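You operate a simulated robot arm through the tools that you are given. There is no shell and no other tool.

The job below is to be done with a simulated robot arm. You get a single attempt, and the scene is never put back.

JOB
Unload the brass coil from the red reel onto the bench.
Fine: brake on HOLD first, both reel arms out, hub to LOOSE; lay it by the other coils.

It is judged by the outcome, as a careful person would: the job done as asked, and still so three seconds after it is handed in. It fails if anything else is knocked over, pushed out of place, dropped, spilled or broken.

ROBOT AND FRAMES
A 7-joint arm with a fingered hand, fixed in place. Base frame: the origin is on the floor under the middle of its stand, x ahead of it, y to its left, z up. Lengths are in cm, angles in degrees, forces in N, time in s.
It reaches about 122.8 cm from its shoulder. Its first joint turns from -115.0 to 115.0 degrees. Payload 5 kg.
The TCP is the grasp point between the finger pads, 3.2 cm short of the fingertips. In the tool frame z runs along the fingers and y along their closing line. The gripper opens to 16 cm; its body begins 8.9 cm behind the TCP. The gripper is a hand of 4 fingers: y runs from the thumb to the fingers, the wrist lies at [0, 0, -26.7] in the tool frame, and closing takes about 1.5 s.
Orientation is that of the tool frame in the base frame, as a unit quaternion [x, y, z, w]. With the fingers straight down and closing along the base's y, the tool's x points along the base's -x, its y along +y and its z along -z.

CONTROLS
- The arm moves only by the tool step_arm. Its arguments are lists of equal length, an entry for each row: "travel": the shift along the tool's x, y, z in cm, a list of three; "dr": the turn, a rotation vector about the tool's x, y, z in degrees, a list of three. In form: {"travel": [[x, y, z], ...], "dr": [[ax, ay, az], ...]}. A call has 1 to 20 rows; each row shifts and turns the commanded pose from where the row before left it, along the tool's axes as they then stand. "claw" is the finger opening in cm, from 0 to 16, set as the call begins (left out, the last holds). A row lasts 0.2 s, in which the tool goes at most 5 cm and 8.6 degrees; a call with a longer step from one row to the next is refused whole, and so is a gripper value outside its range. Where a pose cannot be reached the arm comes as near as it can. A force on the tool above 40 N (or 10 N above the force at the start of the call, whichever is more), or a blocked arm, ends the call early, and 0.2 s more pass. Each finger travels about 4.5 cm/s and halts on what it meets, pressing with about 21 N; the grip force reading is that of the motor and also rises with nothing between the fingers. The clock runs only during rows and for 0.2 s after the last one: add rows that do not move to give the fingers time. The reply holds the time, the measured pose of the TCP, the force on the tool along the base axes, the opening and the grip force, in the units named above and with some noise, with the torque about the TCP (base axes, N m) and any sound that the robot's microphone picked up, and new pictures: "pictures" is both (left out), scene, wrist or none.
- Cameras (640 x 400 px; columns grow to the right, rows downward): "scene" is fixed at [40.1, 49.94, 152.4]; the picture's right is [-0.77, -0.64, 0.00], its down [-0.46, 0.54, -0.70] and it looks along [0.45, -0.54, -0.71] (base axes); focal length 305 px, centre (320, 200). "wrist" rides on the gripper at [8, -0.4, -11.4] in the tool frame; the picture's right is [0.05, 1.00, 0.00], its down [-0.82, 0.04, -0.58] and it looks along [-0.58, 0.03, 0.82] (tool axes); focal length 265 px, centre (320, 200).
- slide_trunk(by): slides the trunk up (or, below 0, down) by that many cm; the arm rides with it, the base frame stays. It gives what a move gives, with no picture.
- move_fingers(finger1, finger2, finger3, thumb_bend): sets how far each is bent, from 0 (flat) to 1 (curled in); at 0.3 the hand is open as for a grip, at 0.7 the pads meet at the TCP. One left out holds its place. A second passes; each finger stops where it meets its share of the squeeze, and holds until it gets a number again. A gripper value or a shape takes the hand back. It gives what a move gives, with no picture; readings hold the bend of each and the force on the fingers (four entries, about 0 where the hand has none), thumb and palm.
- set_grasp(shape): the hand has 4 fingers and takes this shape, open, in about a second: jaw (thumb against the fingers, like two jaws); tri (thumb and two fingers); tip (a fingertip pinch); poke (one finger out to press); point (the index stretched); flat (the hand flat); cup (the hand cupped); fist (a fist). The gripper value then closes the fingers along that shape, each until it touches; the sizes above hold for jaw. It gives what a move gives, with no picture.
- point_at(camera, pixels): for up to 12 pixels [column, row] of the newest picture of that camera ("zoom" is the newest enlarged one), the place [x, y, z] in the base frame of the surface seen there, good to about 0.2 cm. The clock stands still meanwhile.
- zoom(camera, box): a new picture of the part [left, top, right, bottom] of that camera's present view, enlarged. The clock stands still meanwhile.
- hand_in(): hands the job in; it is judged then, once.

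Open the gripper and draw the arm clear of the work before you hand the job in, unless the task says otherwise.

The tools are called after "Emit:" as name(argument=value, ...) on one line, values as JSON. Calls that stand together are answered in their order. step_arm: Moves the arm, as the interface text tells. Its arguments: {"type":"object","properties":{"travel":{"type":"array","items":{"type":"array","items":{"type":"number"}}},"dr":{"type":"array","items":{"type":"array","items":{"type":"number"}}},"claw":{"type":"number"},"pictures":{"type":"string","enum":["both","scene","wrist","none"]}},"required":["travel","dr"]} The other tools are called the same way: slide_trunk (by) moves the trunk up or down; set_grasp (shape) gives the hand a shape; move_fingers (finger1, finger2, finger3, thumb_bend) moves the fingers one by one; point_at (camera, pixels) gives the place of the surface under pixels of a picture; zoom (camera, box) takes an enlarged picture of a part of a camera's view; hand_in () hands the job in.

At the start:

```text
time_s: 0.0
tcp_pos: [71.31, 18.52, 126.58]
orientation: [0.0, 1.0, 0.0, 0.0]
wrist_force: [-0.1, -0.4, -0.5]
moment: [-0.02, 0.01, 0.03]
gripper_width: 15.98
grip_force: 0.1
shape: jaw
bend: [0.3, 0.3, 0.3, 0.3]
finger forces: [0.1, 0.0, 0.1, 0.1, 0.1, 0.0]
trunk travel left (down, up): [-62.5, 36.5]
```

scene: 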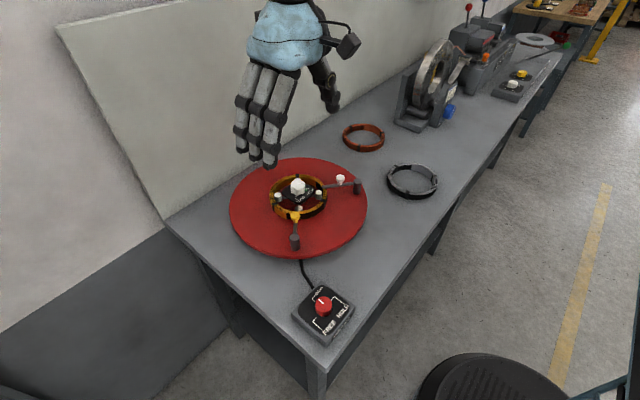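
wrist: 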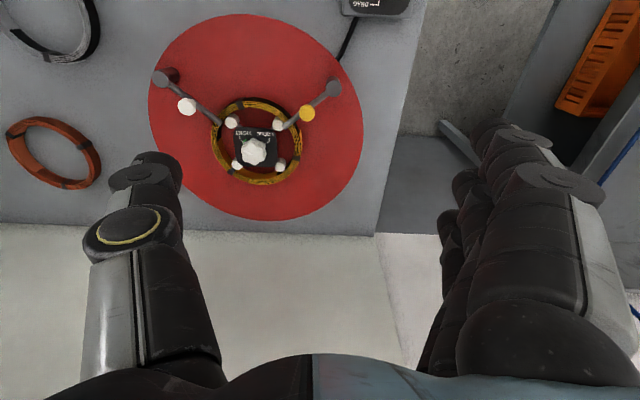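

The pictures show a red reel with a brass coil around (298,195), two reel arms and a brake box at (323,312). I zoom in on the reel and brake box to read their labels.

Emit:
zoom(camera="scene", box=[220, 150, 380, 260])

Emit:
zoom(camera="scene", box=[280, 270, 370, 350])

Emit:
zoom(camera="wrist", box=[140, 50, 360, 190])

```text
3.64 times, centred on (300, 205) of scene
```

zoom: 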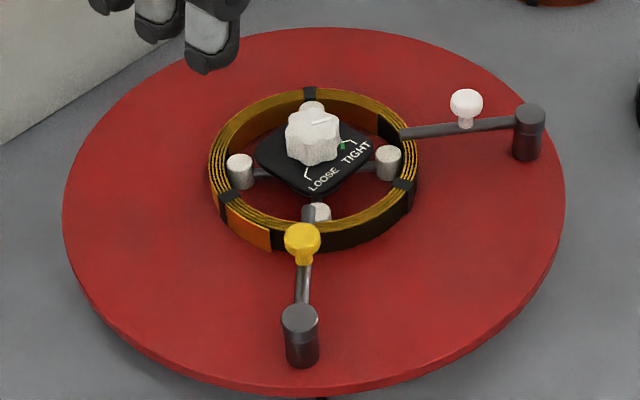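

```text
5.00 times, centred on (325, 310) of scene
```

zoom: 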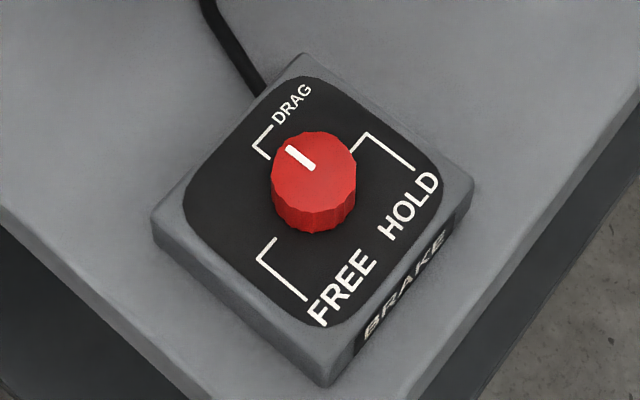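

```text
2.86 times, centred on (250, 120) of wrist
```

zoom: 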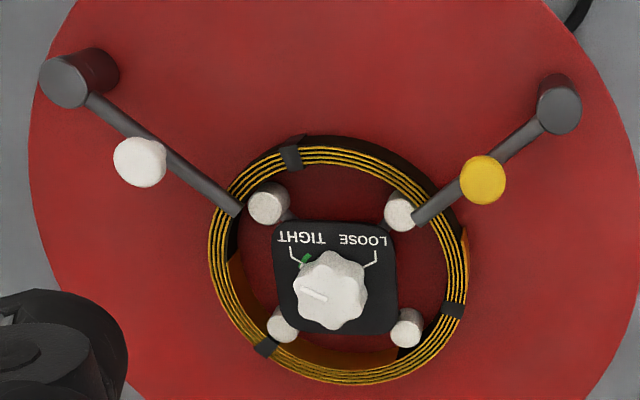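

Now I measure where the key features are: knobs, reel arms, coil and brake box. I start from the scene picture.

Emit:
point_at(camera="scene", pixels=[[323, 303], [323, 312], [340, 330], [298, 185], [340, 179], [357, 183], [295, 217], [294, 240], [282, 196], [319, 193], [270, 240], [355, 230]])

Emit:
point_at(camera="scene", pixels=[[363, 137], [363, 150], [345, 137], [383, 137], [412, 180], [388, 178], [437, 183], [413, 197], [400, 155], [330, 140], [380, 230], [430, 215]])

Emit:
point_at(camera="wrist", pixels=[[254, 150], [232, 122], [278, 124], [236, 166], [281, 167], [186, 106], [163, 77], [308, 112], [332, 88], [247, 100], [213, 140], [300, 140]])

```text
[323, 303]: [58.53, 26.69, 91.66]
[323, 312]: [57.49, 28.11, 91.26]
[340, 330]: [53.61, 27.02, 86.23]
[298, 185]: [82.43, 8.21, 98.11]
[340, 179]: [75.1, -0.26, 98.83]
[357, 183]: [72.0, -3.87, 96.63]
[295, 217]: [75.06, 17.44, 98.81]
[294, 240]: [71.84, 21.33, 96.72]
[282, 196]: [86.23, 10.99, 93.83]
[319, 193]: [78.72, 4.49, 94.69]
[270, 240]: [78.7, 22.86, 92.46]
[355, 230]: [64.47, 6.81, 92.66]
```

```text
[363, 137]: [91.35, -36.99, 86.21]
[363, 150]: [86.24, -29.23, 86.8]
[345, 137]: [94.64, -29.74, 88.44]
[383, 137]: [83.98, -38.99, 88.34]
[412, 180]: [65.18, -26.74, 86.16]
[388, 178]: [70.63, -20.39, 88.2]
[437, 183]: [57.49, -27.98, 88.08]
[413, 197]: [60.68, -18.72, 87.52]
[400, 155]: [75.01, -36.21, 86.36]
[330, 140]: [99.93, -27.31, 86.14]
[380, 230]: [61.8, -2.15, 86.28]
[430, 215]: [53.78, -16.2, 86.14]
```

```text
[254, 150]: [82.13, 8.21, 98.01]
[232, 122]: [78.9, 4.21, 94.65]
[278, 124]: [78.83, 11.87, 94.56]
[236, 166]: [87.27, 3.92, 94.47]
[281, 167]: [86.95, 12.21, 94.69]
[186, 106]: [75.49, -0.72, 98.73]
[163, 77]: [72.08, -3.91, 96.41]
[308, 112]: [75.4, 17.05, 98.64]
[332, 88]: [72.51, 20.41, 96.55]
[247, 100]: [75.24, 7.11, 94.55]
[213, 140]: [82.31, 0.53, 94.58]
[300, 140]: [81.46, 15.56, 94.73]
```

The coil is centred near (82.5, 8), top z≈94.6, with the hub knob at z≈98, and the brake knob is near (58, 27.5). I zoom in on the brake box again to measure its marks and knob line.

Emit:
zoom(camera="scene", box=[290, 280, 360, 324])

```text
9.09 times, centred on (325, 302) of scene
```

zoom: 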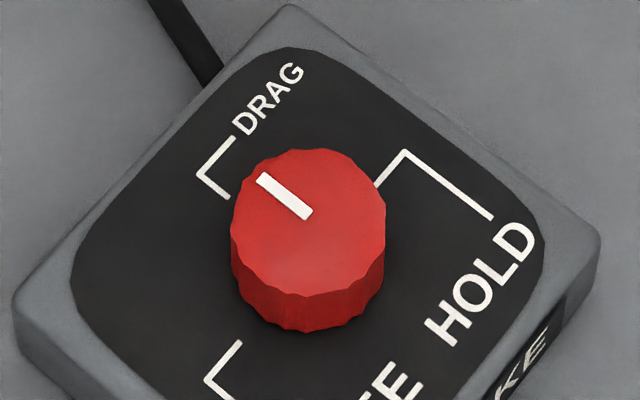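

The brake pointer in the zoom (263,180)-(308,214) aims at the DRAG tick; HOLD's tick begins at (375,185) and FREE's at (242,342). I measure these points.

Emit:
point_at(camera="zoom", pixels=[[263, 180], [308, 214], [309, 150], [309, 290], [235, 235], [384, 225], [226, 196], [200, 177], [378, 183], [405, 152], [242, 342], [209, 378]])

Emit:
zoom(camera="scene", box=[270, 165, 330, 203])

```text
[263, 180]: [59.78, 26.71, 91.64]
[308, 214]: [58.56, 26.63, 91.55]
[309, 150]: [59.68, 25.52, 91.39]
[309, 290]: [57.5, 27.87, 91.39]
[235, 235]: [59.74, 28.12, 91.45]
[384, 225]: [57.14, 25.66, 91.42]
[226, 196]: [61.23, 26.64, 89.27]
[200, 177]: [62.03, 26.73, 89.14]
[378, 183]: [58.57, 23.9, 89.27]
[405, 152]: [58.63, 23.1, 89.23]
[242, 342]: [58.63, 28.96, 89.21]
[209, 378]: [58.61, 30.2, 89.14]
```

```text
10.53 times, centred on (300, 184) of scene
```

zoom: 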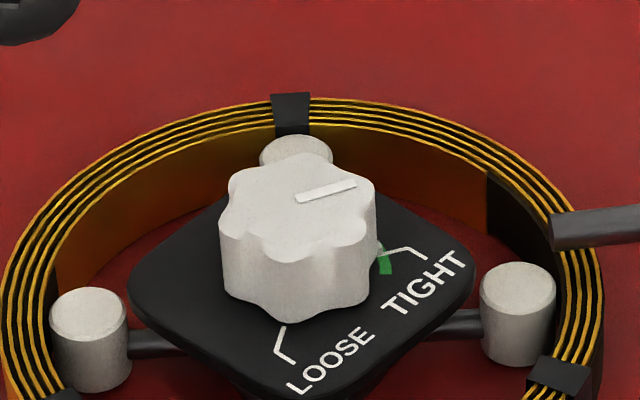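

Brake knob centre is about (58.5, 26.7), pointer along +x (DRAG), HOLD is along -y, so it needs a -90° turn about z. Now I measure the hub knob and its ticks.

Emit:
point_at(camera="zoom", pixels=[[297, 197], [354, 183], [298, 160], [298, 245], [235, 200], [372, 195], [380, 258], [408, 249], [426, 259], [284, 328], [277, 352], [385, 265]])

Emit:
zoom(camera="scene", box=[310, 165, 370, 203])

Emit:
zoom(camera="scene", box=[265, 200, 335, 255])

```text
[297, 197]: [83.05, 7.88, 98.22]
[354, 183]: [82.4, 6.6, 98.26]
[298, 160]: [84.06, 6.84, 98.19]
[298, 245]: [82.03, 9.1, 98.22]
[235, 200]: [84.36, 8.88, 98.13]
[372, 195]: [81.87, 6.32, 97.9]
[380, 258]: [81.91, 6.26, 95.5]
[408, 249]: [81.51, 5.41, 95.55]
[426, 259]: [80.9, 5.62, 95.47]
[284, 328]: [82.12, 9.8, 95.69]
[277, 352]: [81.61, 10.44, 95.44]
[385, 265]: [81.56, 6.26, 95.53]
```

```text
10.53 times, centred on (340, 184) of scene
```

zoom: 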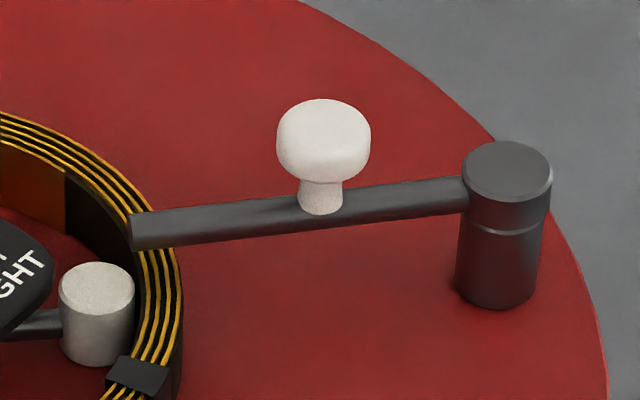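

```text
7.27 times, centred on (300, 228) of scene
```

zoom: 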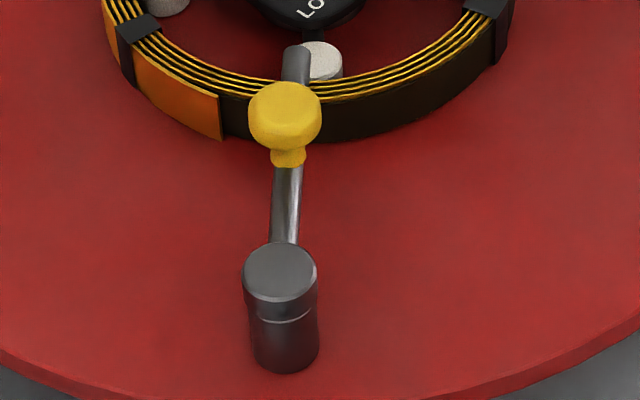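

Hub knob centre is about (83, 8), pointer at TIGHT (-120°) and LOOSE at +120°. First the brake: I move the hand above the brake knob at height ~108 to look with the wrist camera.

Emit:
step_arm(travel=[[2.13, 1.37, 3.1], [2.13, 1.37, 3.1], [2.13, 1.37, 3.1], [2.13, 1.37, 3.1], [2.13, 1.37, 3.1], [2.13, 1.37, 3.1], [0, 0, 0]], dr=[[0, 0, 0], [0, 0, 0], [0, 0, 0], [0, 0, 0], [0, 0, 0], [0, 0, 0], [0, 0, 0]])

Emit:
set_grasp(shape="tri")

Emit:
step_arm(travel=[[0, 0, 0]], dr=[[0, 0, 0]])

```text
time_s: 1.6
tcp_pos: [58.5, 26.7, 108.08]
orientation: [0.0, 1.0, 0.0, 0.0]
wrist_force: [0.9, 0.6, 1.1]
moment: [-0.01, 0.02, 0.0]
gripper_width: 15.97
grip_force: 0.0
shape: jaw
bend: [0.3, 0.3, 0.3, 0.3]
finger forces: [0.1, 0.0, 0.0, 0.0, 0.0, 0.0]
trunk travel left (down, up): [-62.5, 36.5]
```

scene: 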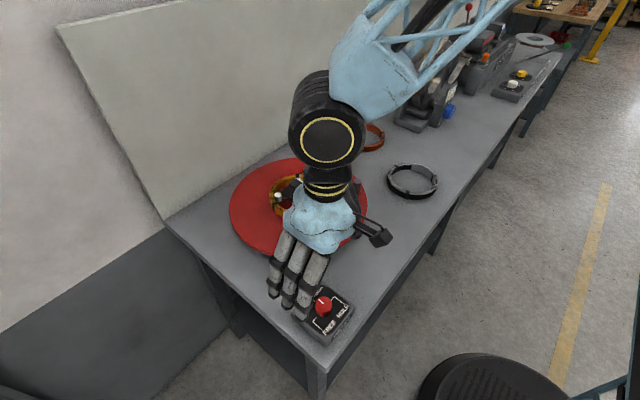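
wrist: 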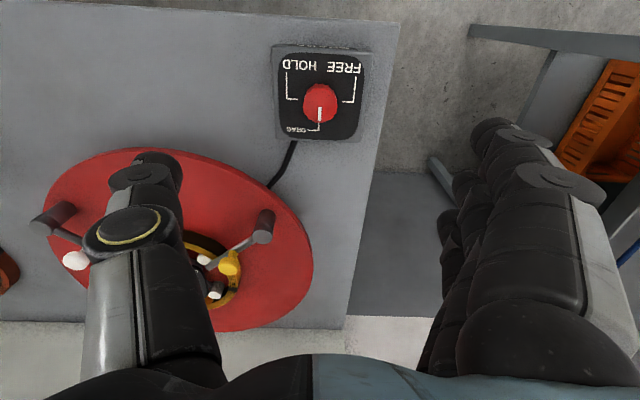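

```text
time_s: 2.5
tcp_pos: [58.58, 26.76, 108.02]
orientation: [0.0, 1.0, 0.0, 0.0]
wrist_force: [-0.4, -0.6, 0.5]
moment: [0.0, -0.02, 0.02]
gripper_width: 15.98
grip_force: 0.0
shape: tri
bend: [0.3, 0.3, 0.01, 0.3]
finger forces: [0.0, 0.0, 0.0, 0.0, 0.1, 0.0]
trunk travel left (down, up): [-62.5, 36.5]
```

```text
time_s: 2.9
tcp_pos: [58.67, 26.8, 108.05]
orientation: [0.0, 1.0, 0.0, -0.001]
wrist_force: [-0.1, 0.3, -0.3]
moment: [0.0, -0.01, -0.05]
gripper_width: 15.98
grip_force: 0.0
shape: tri
bend: [0.3, 0.3, 0.01, 0.3]
finger forces: [0.0, 0.1, 0.0, 0.0, 0.0, 0.1]
trunk travel left (down, up): [-62.5, 36.5]
```

scene: 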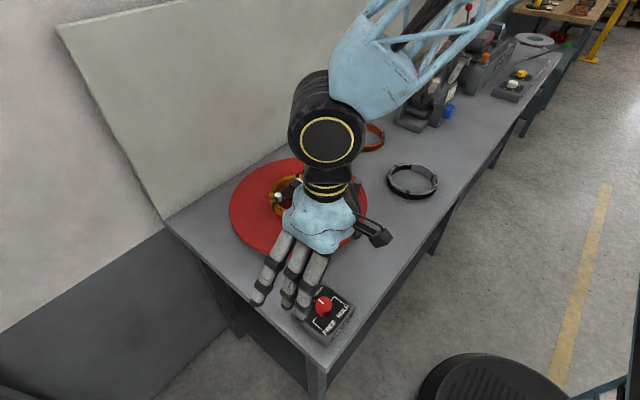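
wrist: 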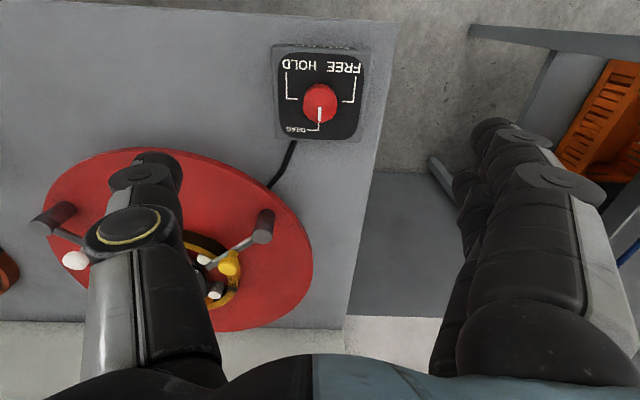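

The tri shape leaves the third finger stretched out straight. I check how the "tip" pinch looks before choosing a shape for turning the knob.

Emit:
set_grasp(shape="tip")

Emit:
step_arm(travel=[[0, 0, 0], [0, 0, 0], [0, 0, 0], [0, 0, 0], [0, 0, 0]], dr=[[0, 0, 0], [0, 0, 0], [0, 0, 0], [0, 0, 0], [0, 0, 0]], claw=5.5)

Emit:
zoom(camera="scene", box=[220, 160, 420, 350])

```text
time_s: 3.8
tcp_pos: [58.54, 26.85, 108.08]
orientation: [0.001, 1.0, 0.0, 0.0]
wrist_force: [0.3, 1.4, -0.2]
moment: [-0.03, 0.03, 0.0]
gripper_width: 15.99
grip_force: 0.1
shape: tip
bend: [0.01, 0.3, 0.01, 0.3]
finger forces: [0.1, 0.0, 0.1, 0.0, 0.0, 0.1]
trunk travel left (down, up): [-62.5, 36.5]
```

```text
time_s: 5.0
tcp_pos: [58.6, 26.71, 108.04]
orientation: [0.0, 1.0, 0.0, 0.0]
wrist_force: [-0.5, 0.7, -0.4]
moment: [-0.03, 0.01, 0.0]
gripper_width: 5.57
grip_force: 0.0
shape: tip
bend: [0.01, 0.73, 0.01, 0.7]
finger forces: [0.0, 0.1, 0.1, 0.0, 0.0, 0.0]
trunk travel left (down, up): [-62.5, 36.5]
```

scene: 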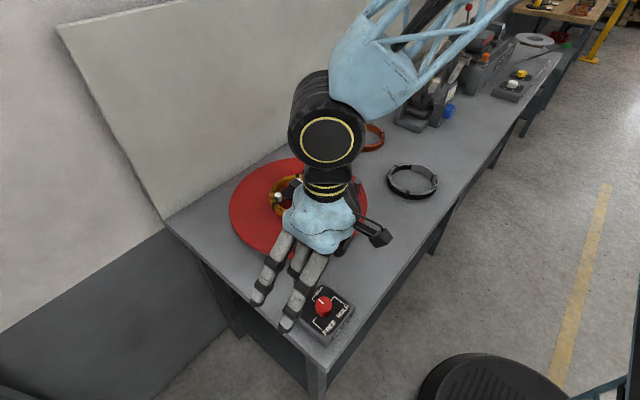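
wrist: 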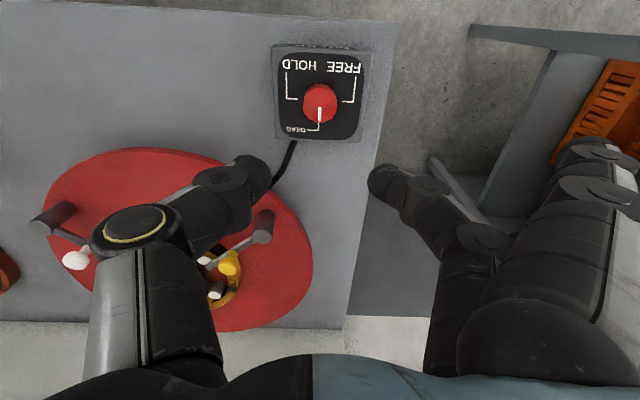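

```text
2.11 times, centred on (320, 255) of scene
```

zoom: 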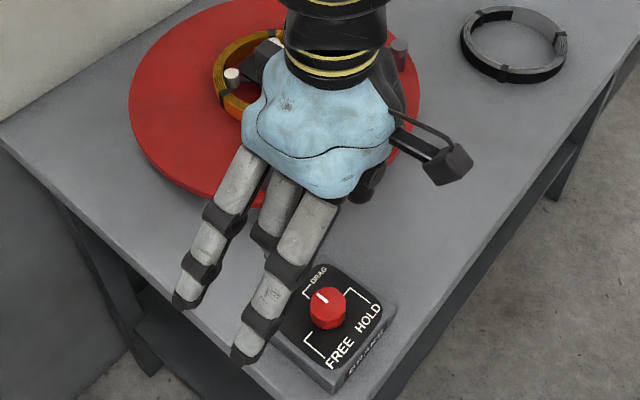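

In tip shape the two outer fingers stay straight at zoom (245,355) and (185,300). I measure how low and how far out they and the pinching tips sit.

Emit:
point_at(camera="zoom", pixels=[[245, 355], [237, 350], [185, 300], [178, 298], [265, 240], [270, 285], [262, 205]])

Emit:
point_at(camera="wrist", pixels=[[262, 175], [255, 168], [378, 180], [390, 185], [390, 172], [300, 60], [320, 130]])

```text
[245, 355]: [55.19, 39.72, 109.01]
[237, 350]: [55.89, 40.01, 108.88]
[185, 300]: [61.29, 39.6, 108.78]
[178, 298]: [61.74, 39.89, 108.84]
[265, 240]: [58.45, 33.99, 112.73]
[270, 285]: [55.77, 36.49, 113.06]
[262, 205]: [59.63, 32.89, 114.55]
```

```text
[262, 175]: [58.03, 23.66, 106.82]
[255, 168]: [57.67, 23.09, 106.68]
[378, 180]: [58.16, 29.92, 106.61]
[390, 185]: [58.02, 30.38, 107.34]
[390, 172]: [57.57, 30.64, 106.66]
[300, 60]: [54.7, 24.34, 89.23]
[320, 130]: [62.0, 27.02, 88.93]
```

The pinch tips sit ~1.5 cm below the TCP and the straight fingers splay 13 cm out at about TCP height, so to keep them off the reel I pre-rotate the hand so they point away (-x) before turning. I rotate about +84° (base) while lowering to z≈100.

Emit:
step_arm(travel=[[0, 0, 0.8], [0, 0, 0.8], [0, 0, 0.8], [0, 0, 0.8], [0, 0, 0.8], [0, 0, 0.8], [0, 0, 0.8], [0, 0, 0.8], [0, 0, 0.8], [0, 0, 0.8], [0, 0, 0]], dr=[[0, 0, -8.4], [0, 0, -8.4], [0, 0, -8.4], [0, 0, -8.4], [0, 0, -8.4], [0, 0, -8.4], [0, 0, -8.4], [0, 0, -8.4], [0, 0, -8.4], [0, 0, -8.4], [0, 0, 0]])

```text
time_s: 7.4
tcp_pos: [58.48, 26.74, 100.06]
orientation: [-0.669, 0.744, 0.0, 0.001]
wrist_force: [-0.6, -0.1, 0.2]
moment: [-0.01, 0.01, 0.0]
gripper_width: 5.55
grip_force: 0.1
shape: tip
bend: [0.01, 0.73, 0.01, 0.7]
finger forces: [0.0, 0.0, 0.0, 0.1, 0.0, 0.0]
trunk travel left (down, up): [-62.5, 36.5]
```

scene: 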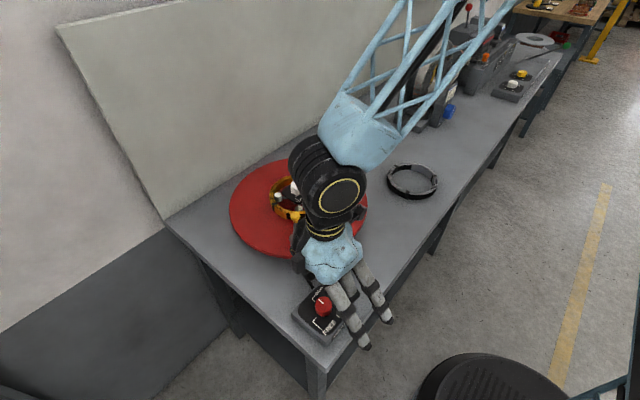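
wrist: 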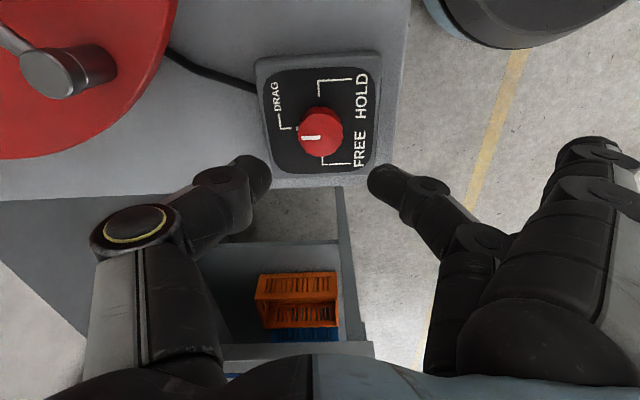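

The hand is aligned over the knob, which appears at (320,132) in the wrist picture between the tips. I lower 7.8 cm toward the knob and look.

Emit:
step_arm(travel=[[0, 0, 1.5], [0, 0, 1.5], [0, 0, 1.5], [0, 0, 1.5], [0, 0, 1.2], [0, 0, 0.6], [0, 0, 0]], dr=[[0, 0, 0], [0, 0, 0], [0, 0, 0], [0, 0, 0], [0, 0, 0], [0, 0, 0], [0, 0, 0]])

```text
time_s: 9.0
tcp_pos: [58.65, 26.76, 92.37]
orientation: [-0.669, 0.743, 0.0, 0.001]
wrist_force: [-0.7, 0.1, 13.4]
moment: [-0.01, 0.0, -0.05]
gripper_width: 5.67
grip_force: 0.0
shape: tip
bend: [0.01, 0.74, 0.01, 0.7]
finger forces: [0.0, 7.3, 0.0, 0.1, 6.6, 0.1]
trunk travel left (down, up): [-62.5, 36.5]
```

scene: 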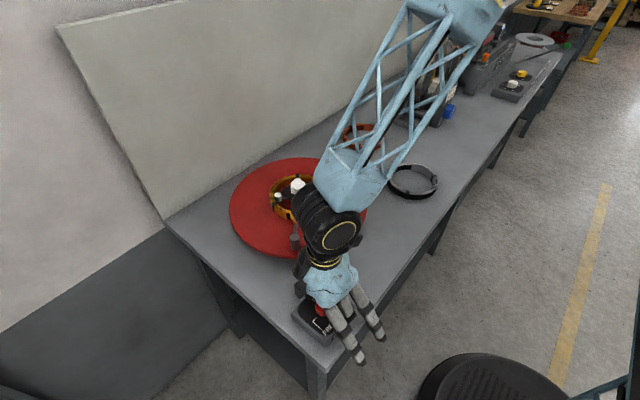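
wrist: 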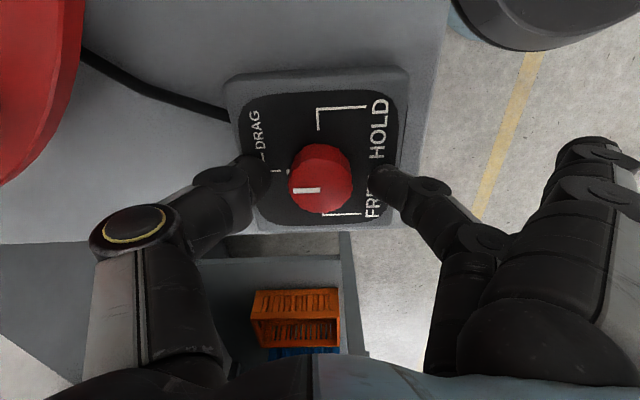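

The 13 N upward force says the fingertips are touching the box top (tips 3.2 cm below the TCP). I raise 0.4 cm and then close on the knob.

Emit:
step_arm(travel=[[0, 0, -0.4], [0, 0, 0]], dr=[[0, 0, 0], [0, 0, 0]], pictures="none")

Emit:
step_arm(travel=[[0, 0, 0], [0, 0, 0], [0, 0, 0], [0, 0, 0], [0, 0, 0], [0, 0, 0]], dr=[[0, 0, 0], [0, 0, 0], [0, 0, 0], [0, 0, 0], [0, 0, 0], [0, 0, 0]], claw=1.5)

```text
time_s: 9.6
tcp_pos: [58.5, 26.75, 92.53]
orientation: [-0.669, 0.743, 0.001, -0.001]
wrist_force: [0.4, 0.0, 0.2]
moment: [0.03, 0.0, 0.0]
gripper_width: 5.57
grip_force: 0.0
shape: tip
bend: [0.01, 0.73, 0.01, 0.7]
finger forces: [0.1, 0.0, 0.1, 0.0, 0.0, 0.0]
trunk travel left (down, up): [-62.5, 36.5]
```

```text
time_s: 11.0
tcp_pos: [58.5, 26.84, 92.55]
orientation: [-0.669, 0.743, 0.001, 0.0]
wrist_force: [-0.1, 0.1, -3.9]
moment: [0.04, 0.03, 0.01]
gripper_width: 2.98
grip_force: 21.0
shape: tip
bend: [0.28, 0.73, 0.28, 0.7]
finger forces: [0.1, 18.7, 0.0, 0.1, 18.3, 0.0]
trunk travel left (down, up): [-62.5, 36.5]
```

scene: 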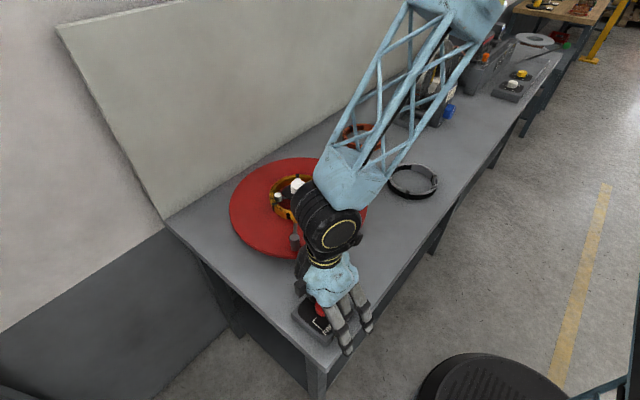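
wrist: 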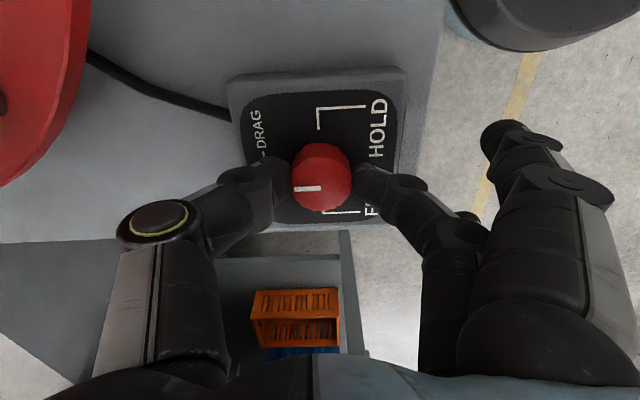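

Both pads hold the knob at ~18.5 N. I turn it clockwise from above (tool +z) by 42° first and check that the pointer follows.

Emit:
step_arm(travel=[[0, 0, 0], [0, 0, 0], [0, 0, 0], [0, 0, 0], [0, 0, 0], [0, 0, 0], [0, 0, 0]], dr=[[0, 0, 7], [0, 0, 7], [0, 0, 7], [0, 0, 7], [0, 0, 7], [0, 0, 7], [0, 0, 0]])

```text
time_s: 12.6
tcp_pos: [58.57, 26.77, 92.53]
orientation: [-0.357, 0.934, 0.0, 0.0]
wrist_force: [0.7, -1.3, -4.1]
moment: [-0.02, 0.04, 0.0]
gripper_width: 2.95
grip_force: 21.1
shape: tip
bend: [0.28, 0.73, 0.28, 0.7]
finger forces: [0.0, 18.5, 0.0, 0.0, 20.5, 0.1]
trunk travel left (down, up): [-62.5, 36.5]
```

scene: 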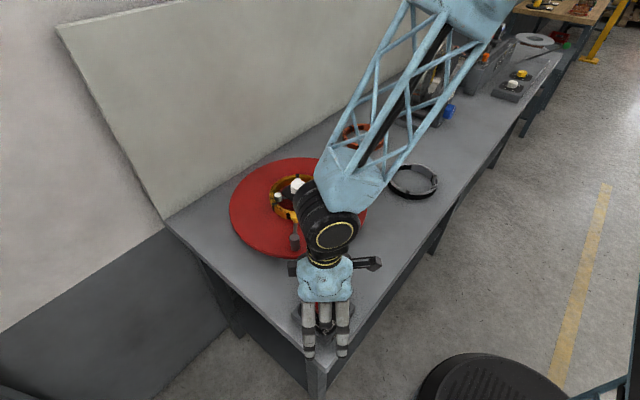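
wrist: 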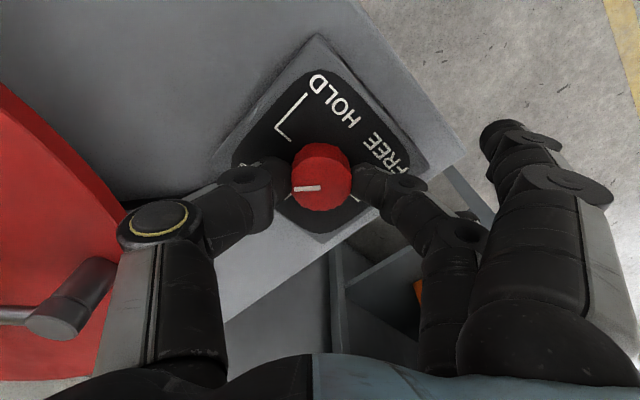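

The pointer turned with the hand (still at left in the wrist frame). I continue another 49° to reach HOLD.

Emit:
step_arm(travel=[[0, 0, 0], [0, 0, 0], [0, 0, 0], [0, 0, 0], [0, 0, 0], [0, 0, 0], [0, 0, 0], [0, 0, 0]], dr=[[0, 0, 7], [0, 0, 7], [0, 0, 7], [0, 0, 7], [0, 0, 7], [0, 0, 7], [0, 0, 7], [0, 0, 0]])

```text
time_s: 14.4
tcp_pos: [58.51, 26.69, 92.53]
orientation: [0.062, 0.998, -0.001, 0.0]
wrist_force: [-1.8, -4.1, -4.1]
moment: [-0.1, 0.04, 0.07]
gripper_width: 2.92
grip_force: 21.2
shape: tip
bend: [0.28, 0.73, 0.28, 0.7]
finger forces: [0.1, 18.0, 0.0, 0.1, 22.3, 0.0]
trunk travel left (down, up): [-62.5, 36.5]
```

scene: 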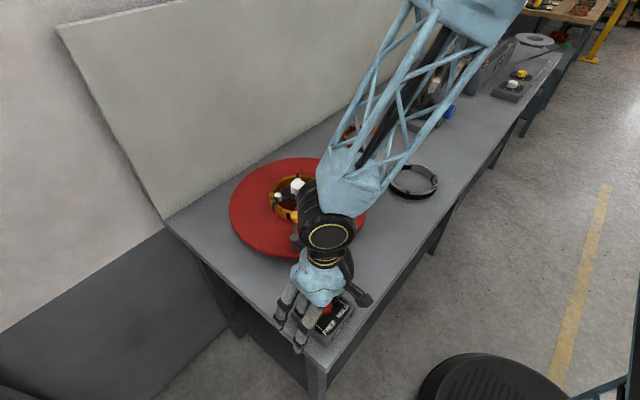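
wrist: 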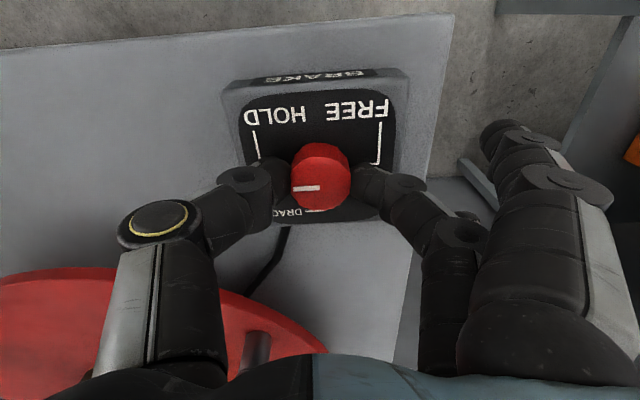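

Turned 91° in total and the pointer now faces the HOLD tick side. I open the fingers and raise to check the knob's position.

Emit:
step_arm(travel=[[0, 0, 0], [0, 0, 0], [0, 0, 0], [0, 0, -1.5], [0, 0, -2.5], [0, 0, -3], [0, 0, -3], [0, 0, 0]], dr=[[0, 0, 0], [0, 0, 0], [0, 0, 0], [0, 0, 0], [0, 0, 0], [0, 0, 0], [0, 0, 0], [0, 0, 0]], claw=6)

Emit:
zoom(camera="wrist", box=[220, 40, 420, 165])

```text
time_s: 16.2
tcp_pos: [58.43, 26.69, 102.69]
orientation: [0.062, 0.998, 0.0, 0.0]
wrist_force: [0.8, 1.1, -0.1]
moment: [0.0, 0.03, -0.03]
gripper_width: 5.94
grip_force: 0.0
shape: tip
bend: [0.01, 0.73, 0.01, 0.7]
finger forces: [0.0, 0.0, 0.0, 0.0, 0.0, 0.0]
trunk travel left (down, up): [-62.5, 36.5]
```

scene: 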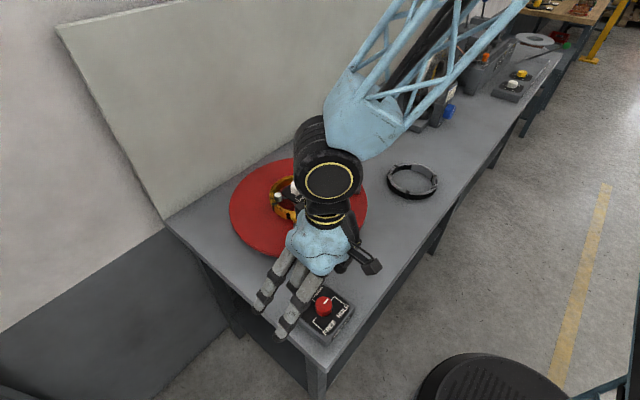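
wrist: 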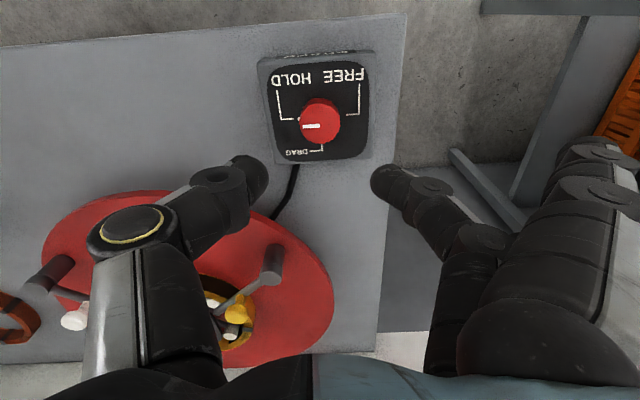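

```text
3.20 times, centred on (320, 102) of wrist
```

zoom: 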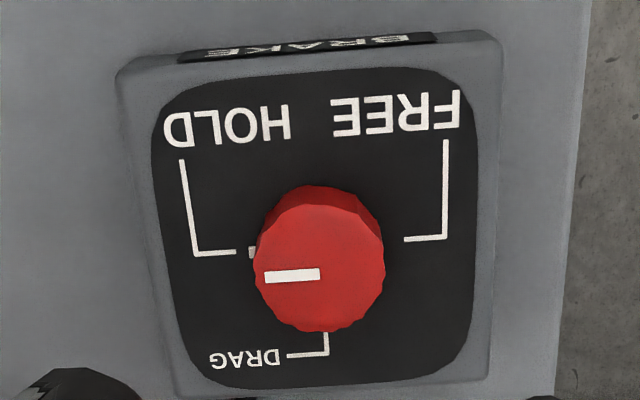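

The pointer now lies toward the HOLD tick (zoom line (265,276)-(318,273)). I measure its direction to be certain.

Emit:
point_at(camera="zoom", pixels=[[268, 276], [317, 273], [252, 252], [235, 252], [198, 255], [405, 239], [440, 238], [326, 335], [326, 352]])

Emit:
zoom(camera="scene", box=[290, 280, 360, 324])

```text
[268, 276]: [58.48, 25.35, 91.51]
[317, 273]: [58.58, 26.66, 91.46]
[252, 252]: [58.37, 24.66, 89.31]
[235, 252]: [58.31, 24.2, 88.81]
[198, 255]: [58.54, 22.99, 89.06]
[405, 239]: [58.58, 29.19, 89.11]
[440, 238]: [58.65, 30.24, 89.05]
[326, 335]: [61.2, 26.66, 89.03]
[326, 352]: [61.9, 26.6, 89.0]
```

```text
9.09 times, centred on (325, 302) of scene
```

zoom: 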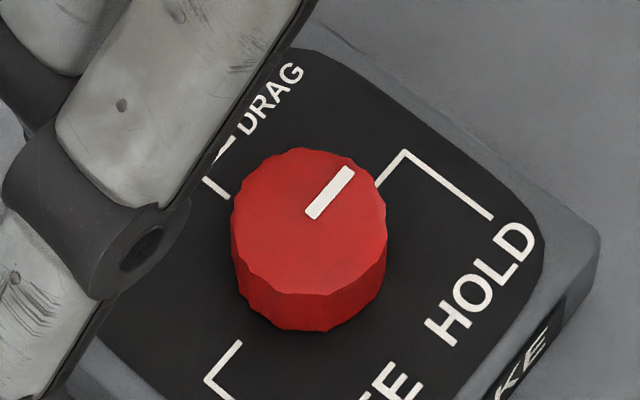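

Brake reads HOLD (pointer at -94°, HOLD tick at -90°). Next the reel arms: I rise and move above the white-knobbed arm at about (75.3, -0.5), turning the hand so its closing line is across that arm.

Emit:
step_arm(travel=[[0, 0, -4], [0, 0, -4], [-2.52, -3.11, -0.2], [-2.52, -3.11, -0.2], [-2.52, -3.11, -0.2], [-2.52, -3.11, -0.2], [-2.52, -3.11, -0.2], [-2.52, -3.11, -0.2], [-2.52, -3.11, 0], [-2.52, -3.11, 0], [0, 0, 0], [0, 0, 0], [0, 0, 0], [0, 0, 0], [0, 0, 0], [0, 0, 0], [0, 0, 0], [0, 0, 0]], dr=[[0, 0, 0], [0, 0, 0], [0, 0, 0], [0, 0, 0], [0, 0, 0], [0, 0, 0], [0, 0, 0], [0, 0, 0], [0, 0, 0], [0, 0, 0], [0, 0, -7.43], [0, 0, -7.43], [0, 0, -7.43], [0, 0, -7.43], [0, 0, -7.43], [0, 0, -7.43], [0, 0, -7.43], [0, 0, 0]])

```text
time_s: 20.0
tcp_pos: [75.49, -0.33, 111.64]
orientation: [-0.383, 0.924, 0.0, 0.0]
wrist_force: [0.1, 0.4, 0.5]
moment: [-0.03, 0.01, -0.01]
gripper_width: 5.96
grip_force: 0.1
shape: tip
bend: [0.01, 0.73, 0.01, 0.7]
finger forces: [0.0, 0.0, 0.0, 0.1, 0.0, 0.0]
trunk travel left (down, up): [-62.5, 36.5]
```

scene: 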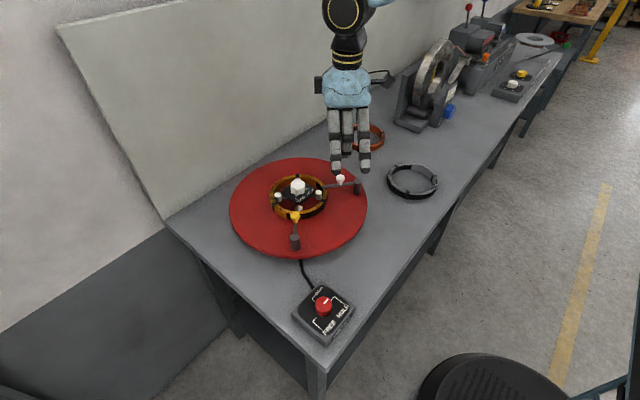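
wrist: 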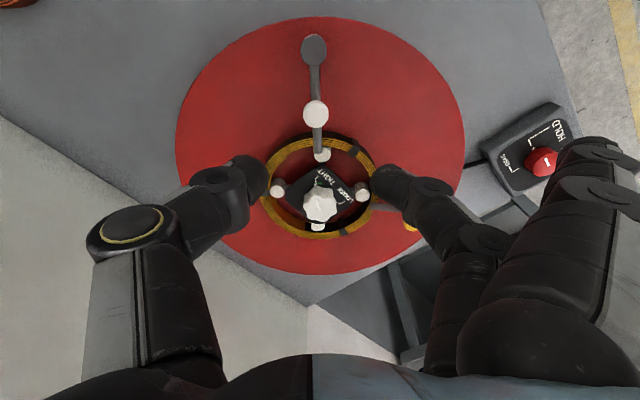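

The white-knobbed arm appears in the wrist view from post (314,48) to tip (320,155), with its knob at (316,113). I zoom and measure it.

Emit:
zoom(camera="wrist", box=[240, 25, 400, 125])

Emit:
point_at(camera="wrist", pixels=[[314, 48], [314, 36], [302, 48], [327, 48], [316, 110], [304, 112], [328, 112], [316, 75], [317, 140], [315, 100], [321, 152]])

```text
4.00 times, centred on (320, 75) of wrist
```

zoom: 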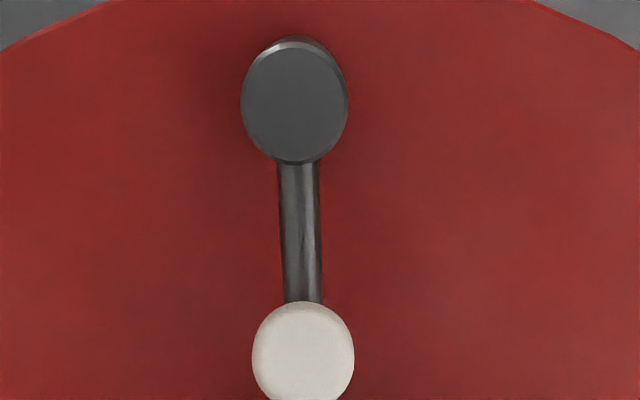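

```text
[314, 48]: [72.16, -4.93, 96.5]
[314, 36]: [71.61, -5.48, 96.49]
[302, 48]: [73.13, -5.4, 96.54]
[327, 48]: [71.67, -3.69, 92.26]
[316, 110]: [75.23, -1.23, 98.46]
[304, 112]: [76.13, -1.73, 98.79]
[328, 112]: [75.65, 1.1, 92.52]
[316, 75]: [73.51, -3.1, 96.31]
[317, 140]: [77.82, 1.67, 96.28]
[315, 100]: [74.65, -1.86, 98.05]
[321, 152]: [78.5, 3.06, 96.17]
```

From the measurements the post is at about (72.2, -4.6), knob at (75.2, -1.0), arm direction ≈50°. I centre over the knob and come down to z≈103 with the fingers still open to check alignment.

Emit:
step_arm(travel=[[0.34, -0.14, 2], [0.34, -0.13, 2], [0, 0, 2], [0, 0, 2], [0, 0, 0.6], [0, 0, 0]], dr=[[0, 0, 0], [0, 0, 0], [0, 0, -5], [0, 0, 0], [0, 0, 0], [0, 0, 0]])

Emit:
zoom(camera="wrist", box=[220, 75, 420, 200])

```text
time_s: 21.4
tcp_pos: [75.17, -1.08, 103.2]
orientation: [-0.422, 0.907, 0.0, 0.0]
wrist_force: [0.5, 0.1, -0.1]
moment: [-0.03, 0.0, -0.02]
gripper_width: 5.95
grip_force: 0.1
shape: tip
bend: [0.01, 0.73, 0.01, 0.7]
finger forces: [0.0, 0.0, 0.0, 0.1, 0.1, 0.1]
trunk travel left (down, up): [-62.5, 36.5]
```

scene: 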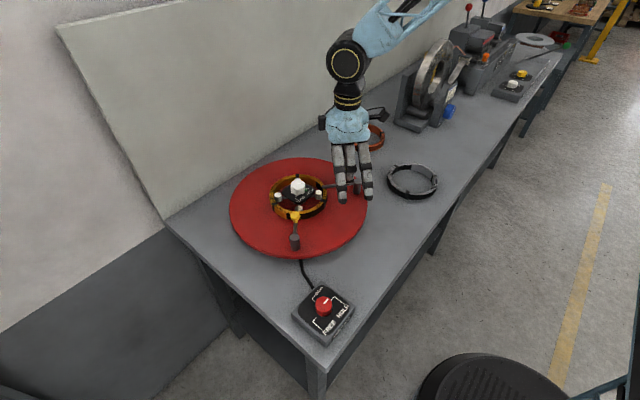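
wrist: 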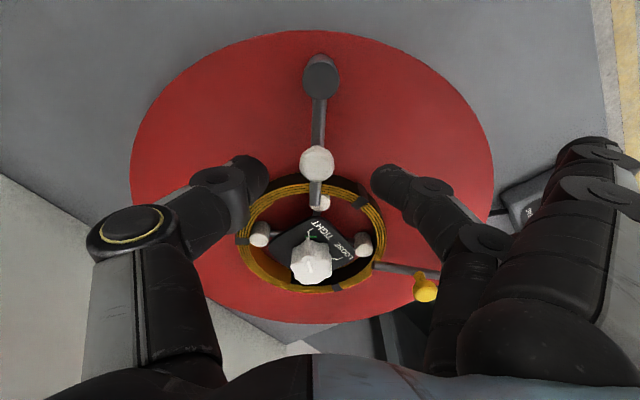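

```text
3.20 times, centred on (320, 138) of wrist
```

zoom: 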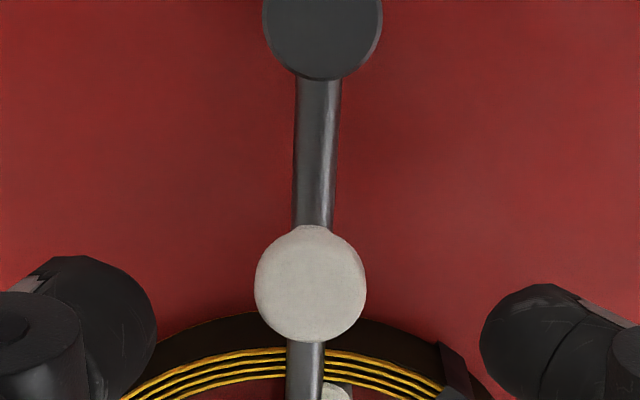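

The knob is centred between the tips. I lower to tip height z≈96.9 and close loosely to cage the knob.

Emit:
step_arm(travel=[[0, 0, 1], [0, 0, 1], [0, 0, 1], [0, 0, 0]], dr=[[0, 0, 0], [0, 0, 0], [0, 0, 0], [0, 0, 0]], pictures="none")

Emit:
step_arm(travel=[[0, 0, 0], [0, 0, 0], [0, 0, 0], [0, 0, 0], [0, 0, 0]], dr=[[0, 0, 0], [0, 0, 0], [0, 0, 0], [0, 0, 0], [0, 0, 0]], claw=2.5)

Emit:
zoom(camera="wrist", box=[220, 115, 420, 240])

```text
time_s: 22.4
tcp_pos: [75.24, -1.07, 100.2]
orientation: [-0.423, 0.906, 0.0, 0.0]
wrist_force: [-0.2, -0.1, -0.2]
moment: [0.0, 0.0, -0.01]
gripper_width: 5.95
grip_force: 0.1
shape: tip
bend: [0.01, 0.73, 0.01, 0.7]
finger forces: [0.0, 0.0, 0.0, 0.1, 0.0, 0.0]
trunk travel left (down, up): [-62.5, 36.5]
```

```text
time_s: 23.6
tcp_pos: [75.26, -0.95, 100.18]
orientation: [-0.423, 0.906, 0.0, -0.001]
wrist_force: [0.5, 0.3, 0.7]
moment: [-0.02, -0.01, -0.02]
gripper_width: 2.55
grip_force: 0.1
shape: tip
bend: [0.01, 0.73, 0.01, 0.7]
finger forces: [0.0, 0.0, 0.0, 0.0, 0.0, 0.0]
trunk travel left (down, up): [-62.5, 36.5]
```

scene: 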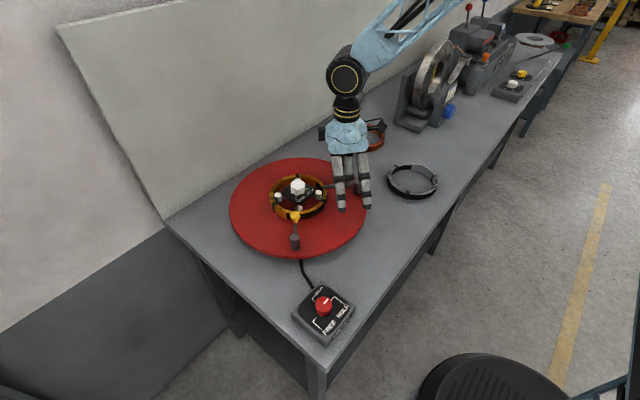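
wrist: 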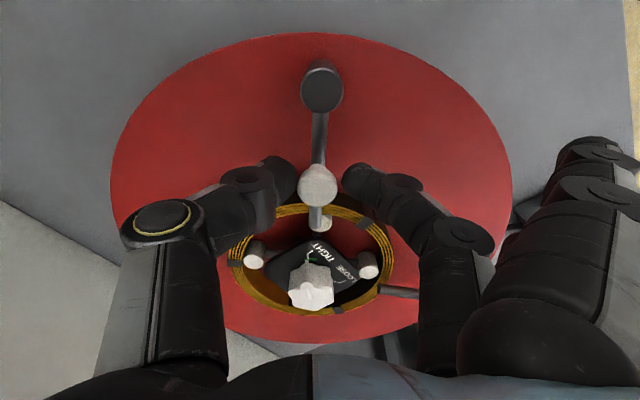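

```text
3.20 times, centred on (320, 178) of wrist
```

zoom: 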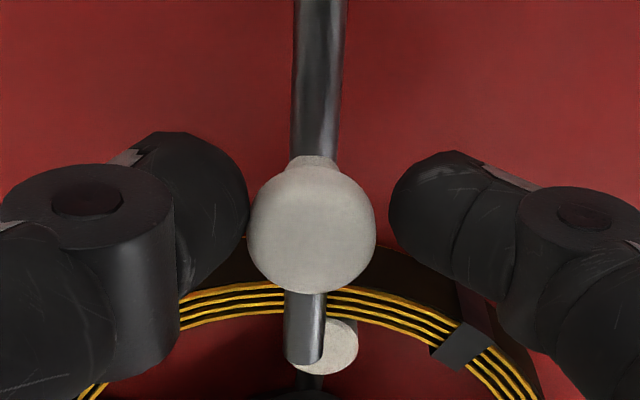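

The knob is caged between thumb (275,165) and finger (365,180). I swing it outward (clockwise about its post) 30° and watch force and motion.

Emit:
step_arm(travel=[[0.02, -0.31, 0], [0.04, -0.61, 0], [0.04, -0.61, 0], [0.04, -0.61, 0], [0, 0, 0]], dr=[[0, 0, 3.75], [0, 0, 7.5], [0, 0, 7.5], [0, 0, 7.5], [0, 0, 0]])

Emit:
zoom(camera="wrist", box=[160, 40, 480, 240])

```text
time_s: 24.8
tcp_pos: [76.54, -2.63, 100.28]
orientation: [-0.205, 0.979, 0.0, 0.001]
wrist_force: [-11.7, 6.3, 0.7]
moment: [0.12, 0.3, 0.26]
gripper_width: 3.4
grip_force: 0.0
shape: tip
bend: [0.01, 0.69, 0.01, 0.7]
finger forces: [0.0, 10.9, 0.0, 0.0, 0.0, 0.0]
trunk travel left (down, up): [-62.5, 36.5]
```

scene: 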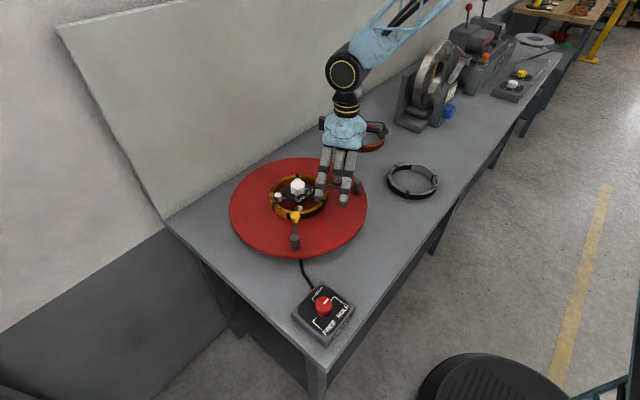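
wrist: 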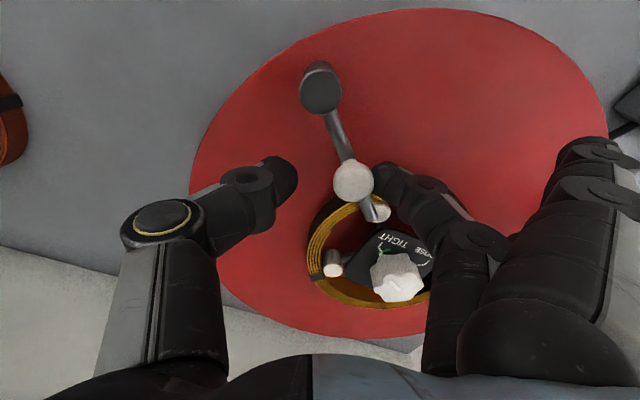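

```text
2.00 times, centred on (320, 140) of wrist
```

zoom: 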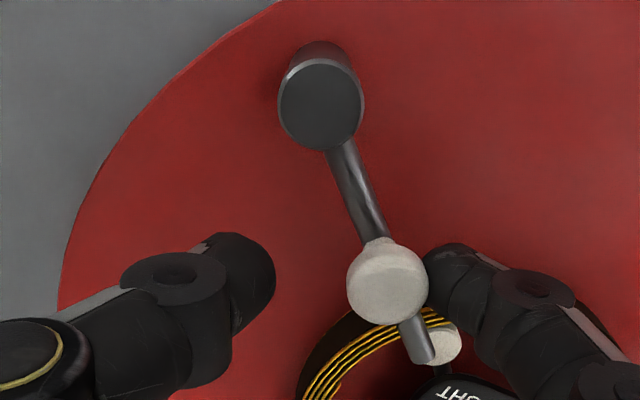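

There is ~12 N resistance and the arm still seems to point at the hub. I measure whether the arm has moved.

Emit:
point_at(camera="wrist", pixels=[[320, 92], [353, 182], [338, 135], [372, 210], [397, 275], [383, 212], [398, 285], [332, 270]])

Emit:
zoom(camera="scene", box=[270, 150, 390, 225])

```text
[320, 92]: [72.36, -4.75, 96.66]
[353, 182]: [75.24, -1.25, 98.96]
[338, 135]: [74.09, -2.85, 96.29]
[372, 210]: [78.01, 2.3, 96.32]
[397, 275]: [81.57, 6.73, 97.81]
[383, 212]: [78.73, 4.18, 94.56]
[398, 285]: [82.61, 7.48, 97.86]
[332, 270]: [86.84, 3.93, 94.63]
```

```text
5.33 times, centred on (330, 188) of scene
```

zoom: 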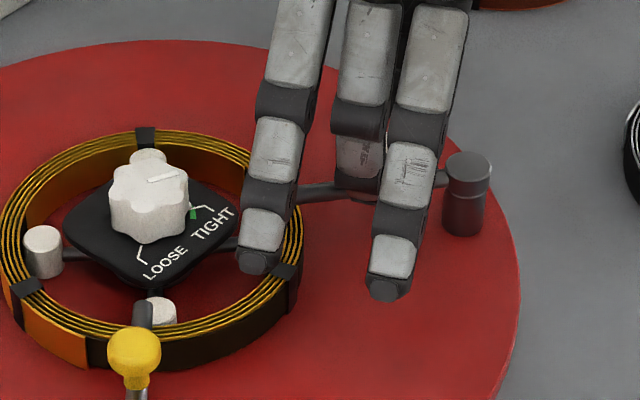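

The arm has not moved clockwise (knob still at (75.2,-1.25)), so that direction is blocked. I swing back and try the other direction (counter-clockwise) gently.

Emit:
step_arm(travel=[[0.04, 0.61, 0], [0.04, 0.61, 0], [0.04, 0.61, 0], [0.02, 0.31, 0], [0.04, 0.61, 0], [0.04, 0.61, 0], [0, 0, 0]], dr=[[0, 0, -7.5], [0, 0, -7.5], [0, 0, -7.5], [0, 0, -3.75], [0, 0, -7.5], [0, 0, -7.5], [0, 0, 0]])

Emit:
point_at(camera="wrist", pixels=[[320, 92], [320, 185]])

```text
time_s: 26.4
tcp_pos: [74.06, -0.48, 100.16]
orientation: [-0.537, 0.844, 0.001, -0.001]
wrist_force: [-0.5, 0.4, 0.2]
moment: [-0.02, 0.02, -0.01]
gripper_width: 2.53
grip_force: 0.1
shape: tip
bend: [0.01, 0.72, 0.01, 0.7]
finger forces: [0.0, 0.0, 0.1, 0.0, 0.4, 0.0]
trunk travel left (down, up): [-62.5, 36.5]
```

scene: 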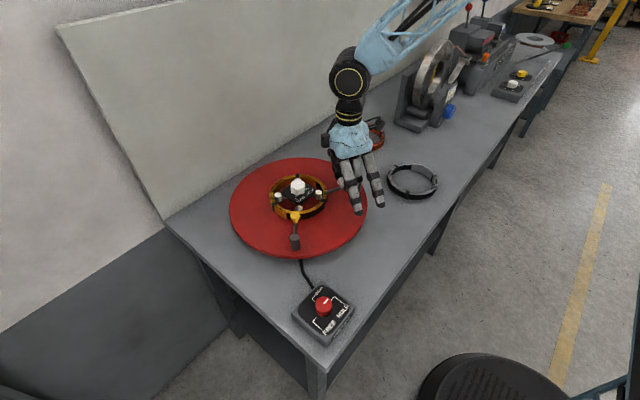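
wrist: 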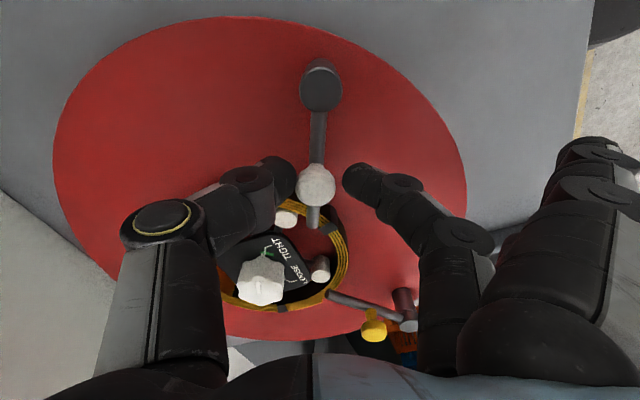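

```text
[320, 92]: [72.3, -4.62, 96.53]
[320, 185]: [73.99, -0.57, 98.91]
```

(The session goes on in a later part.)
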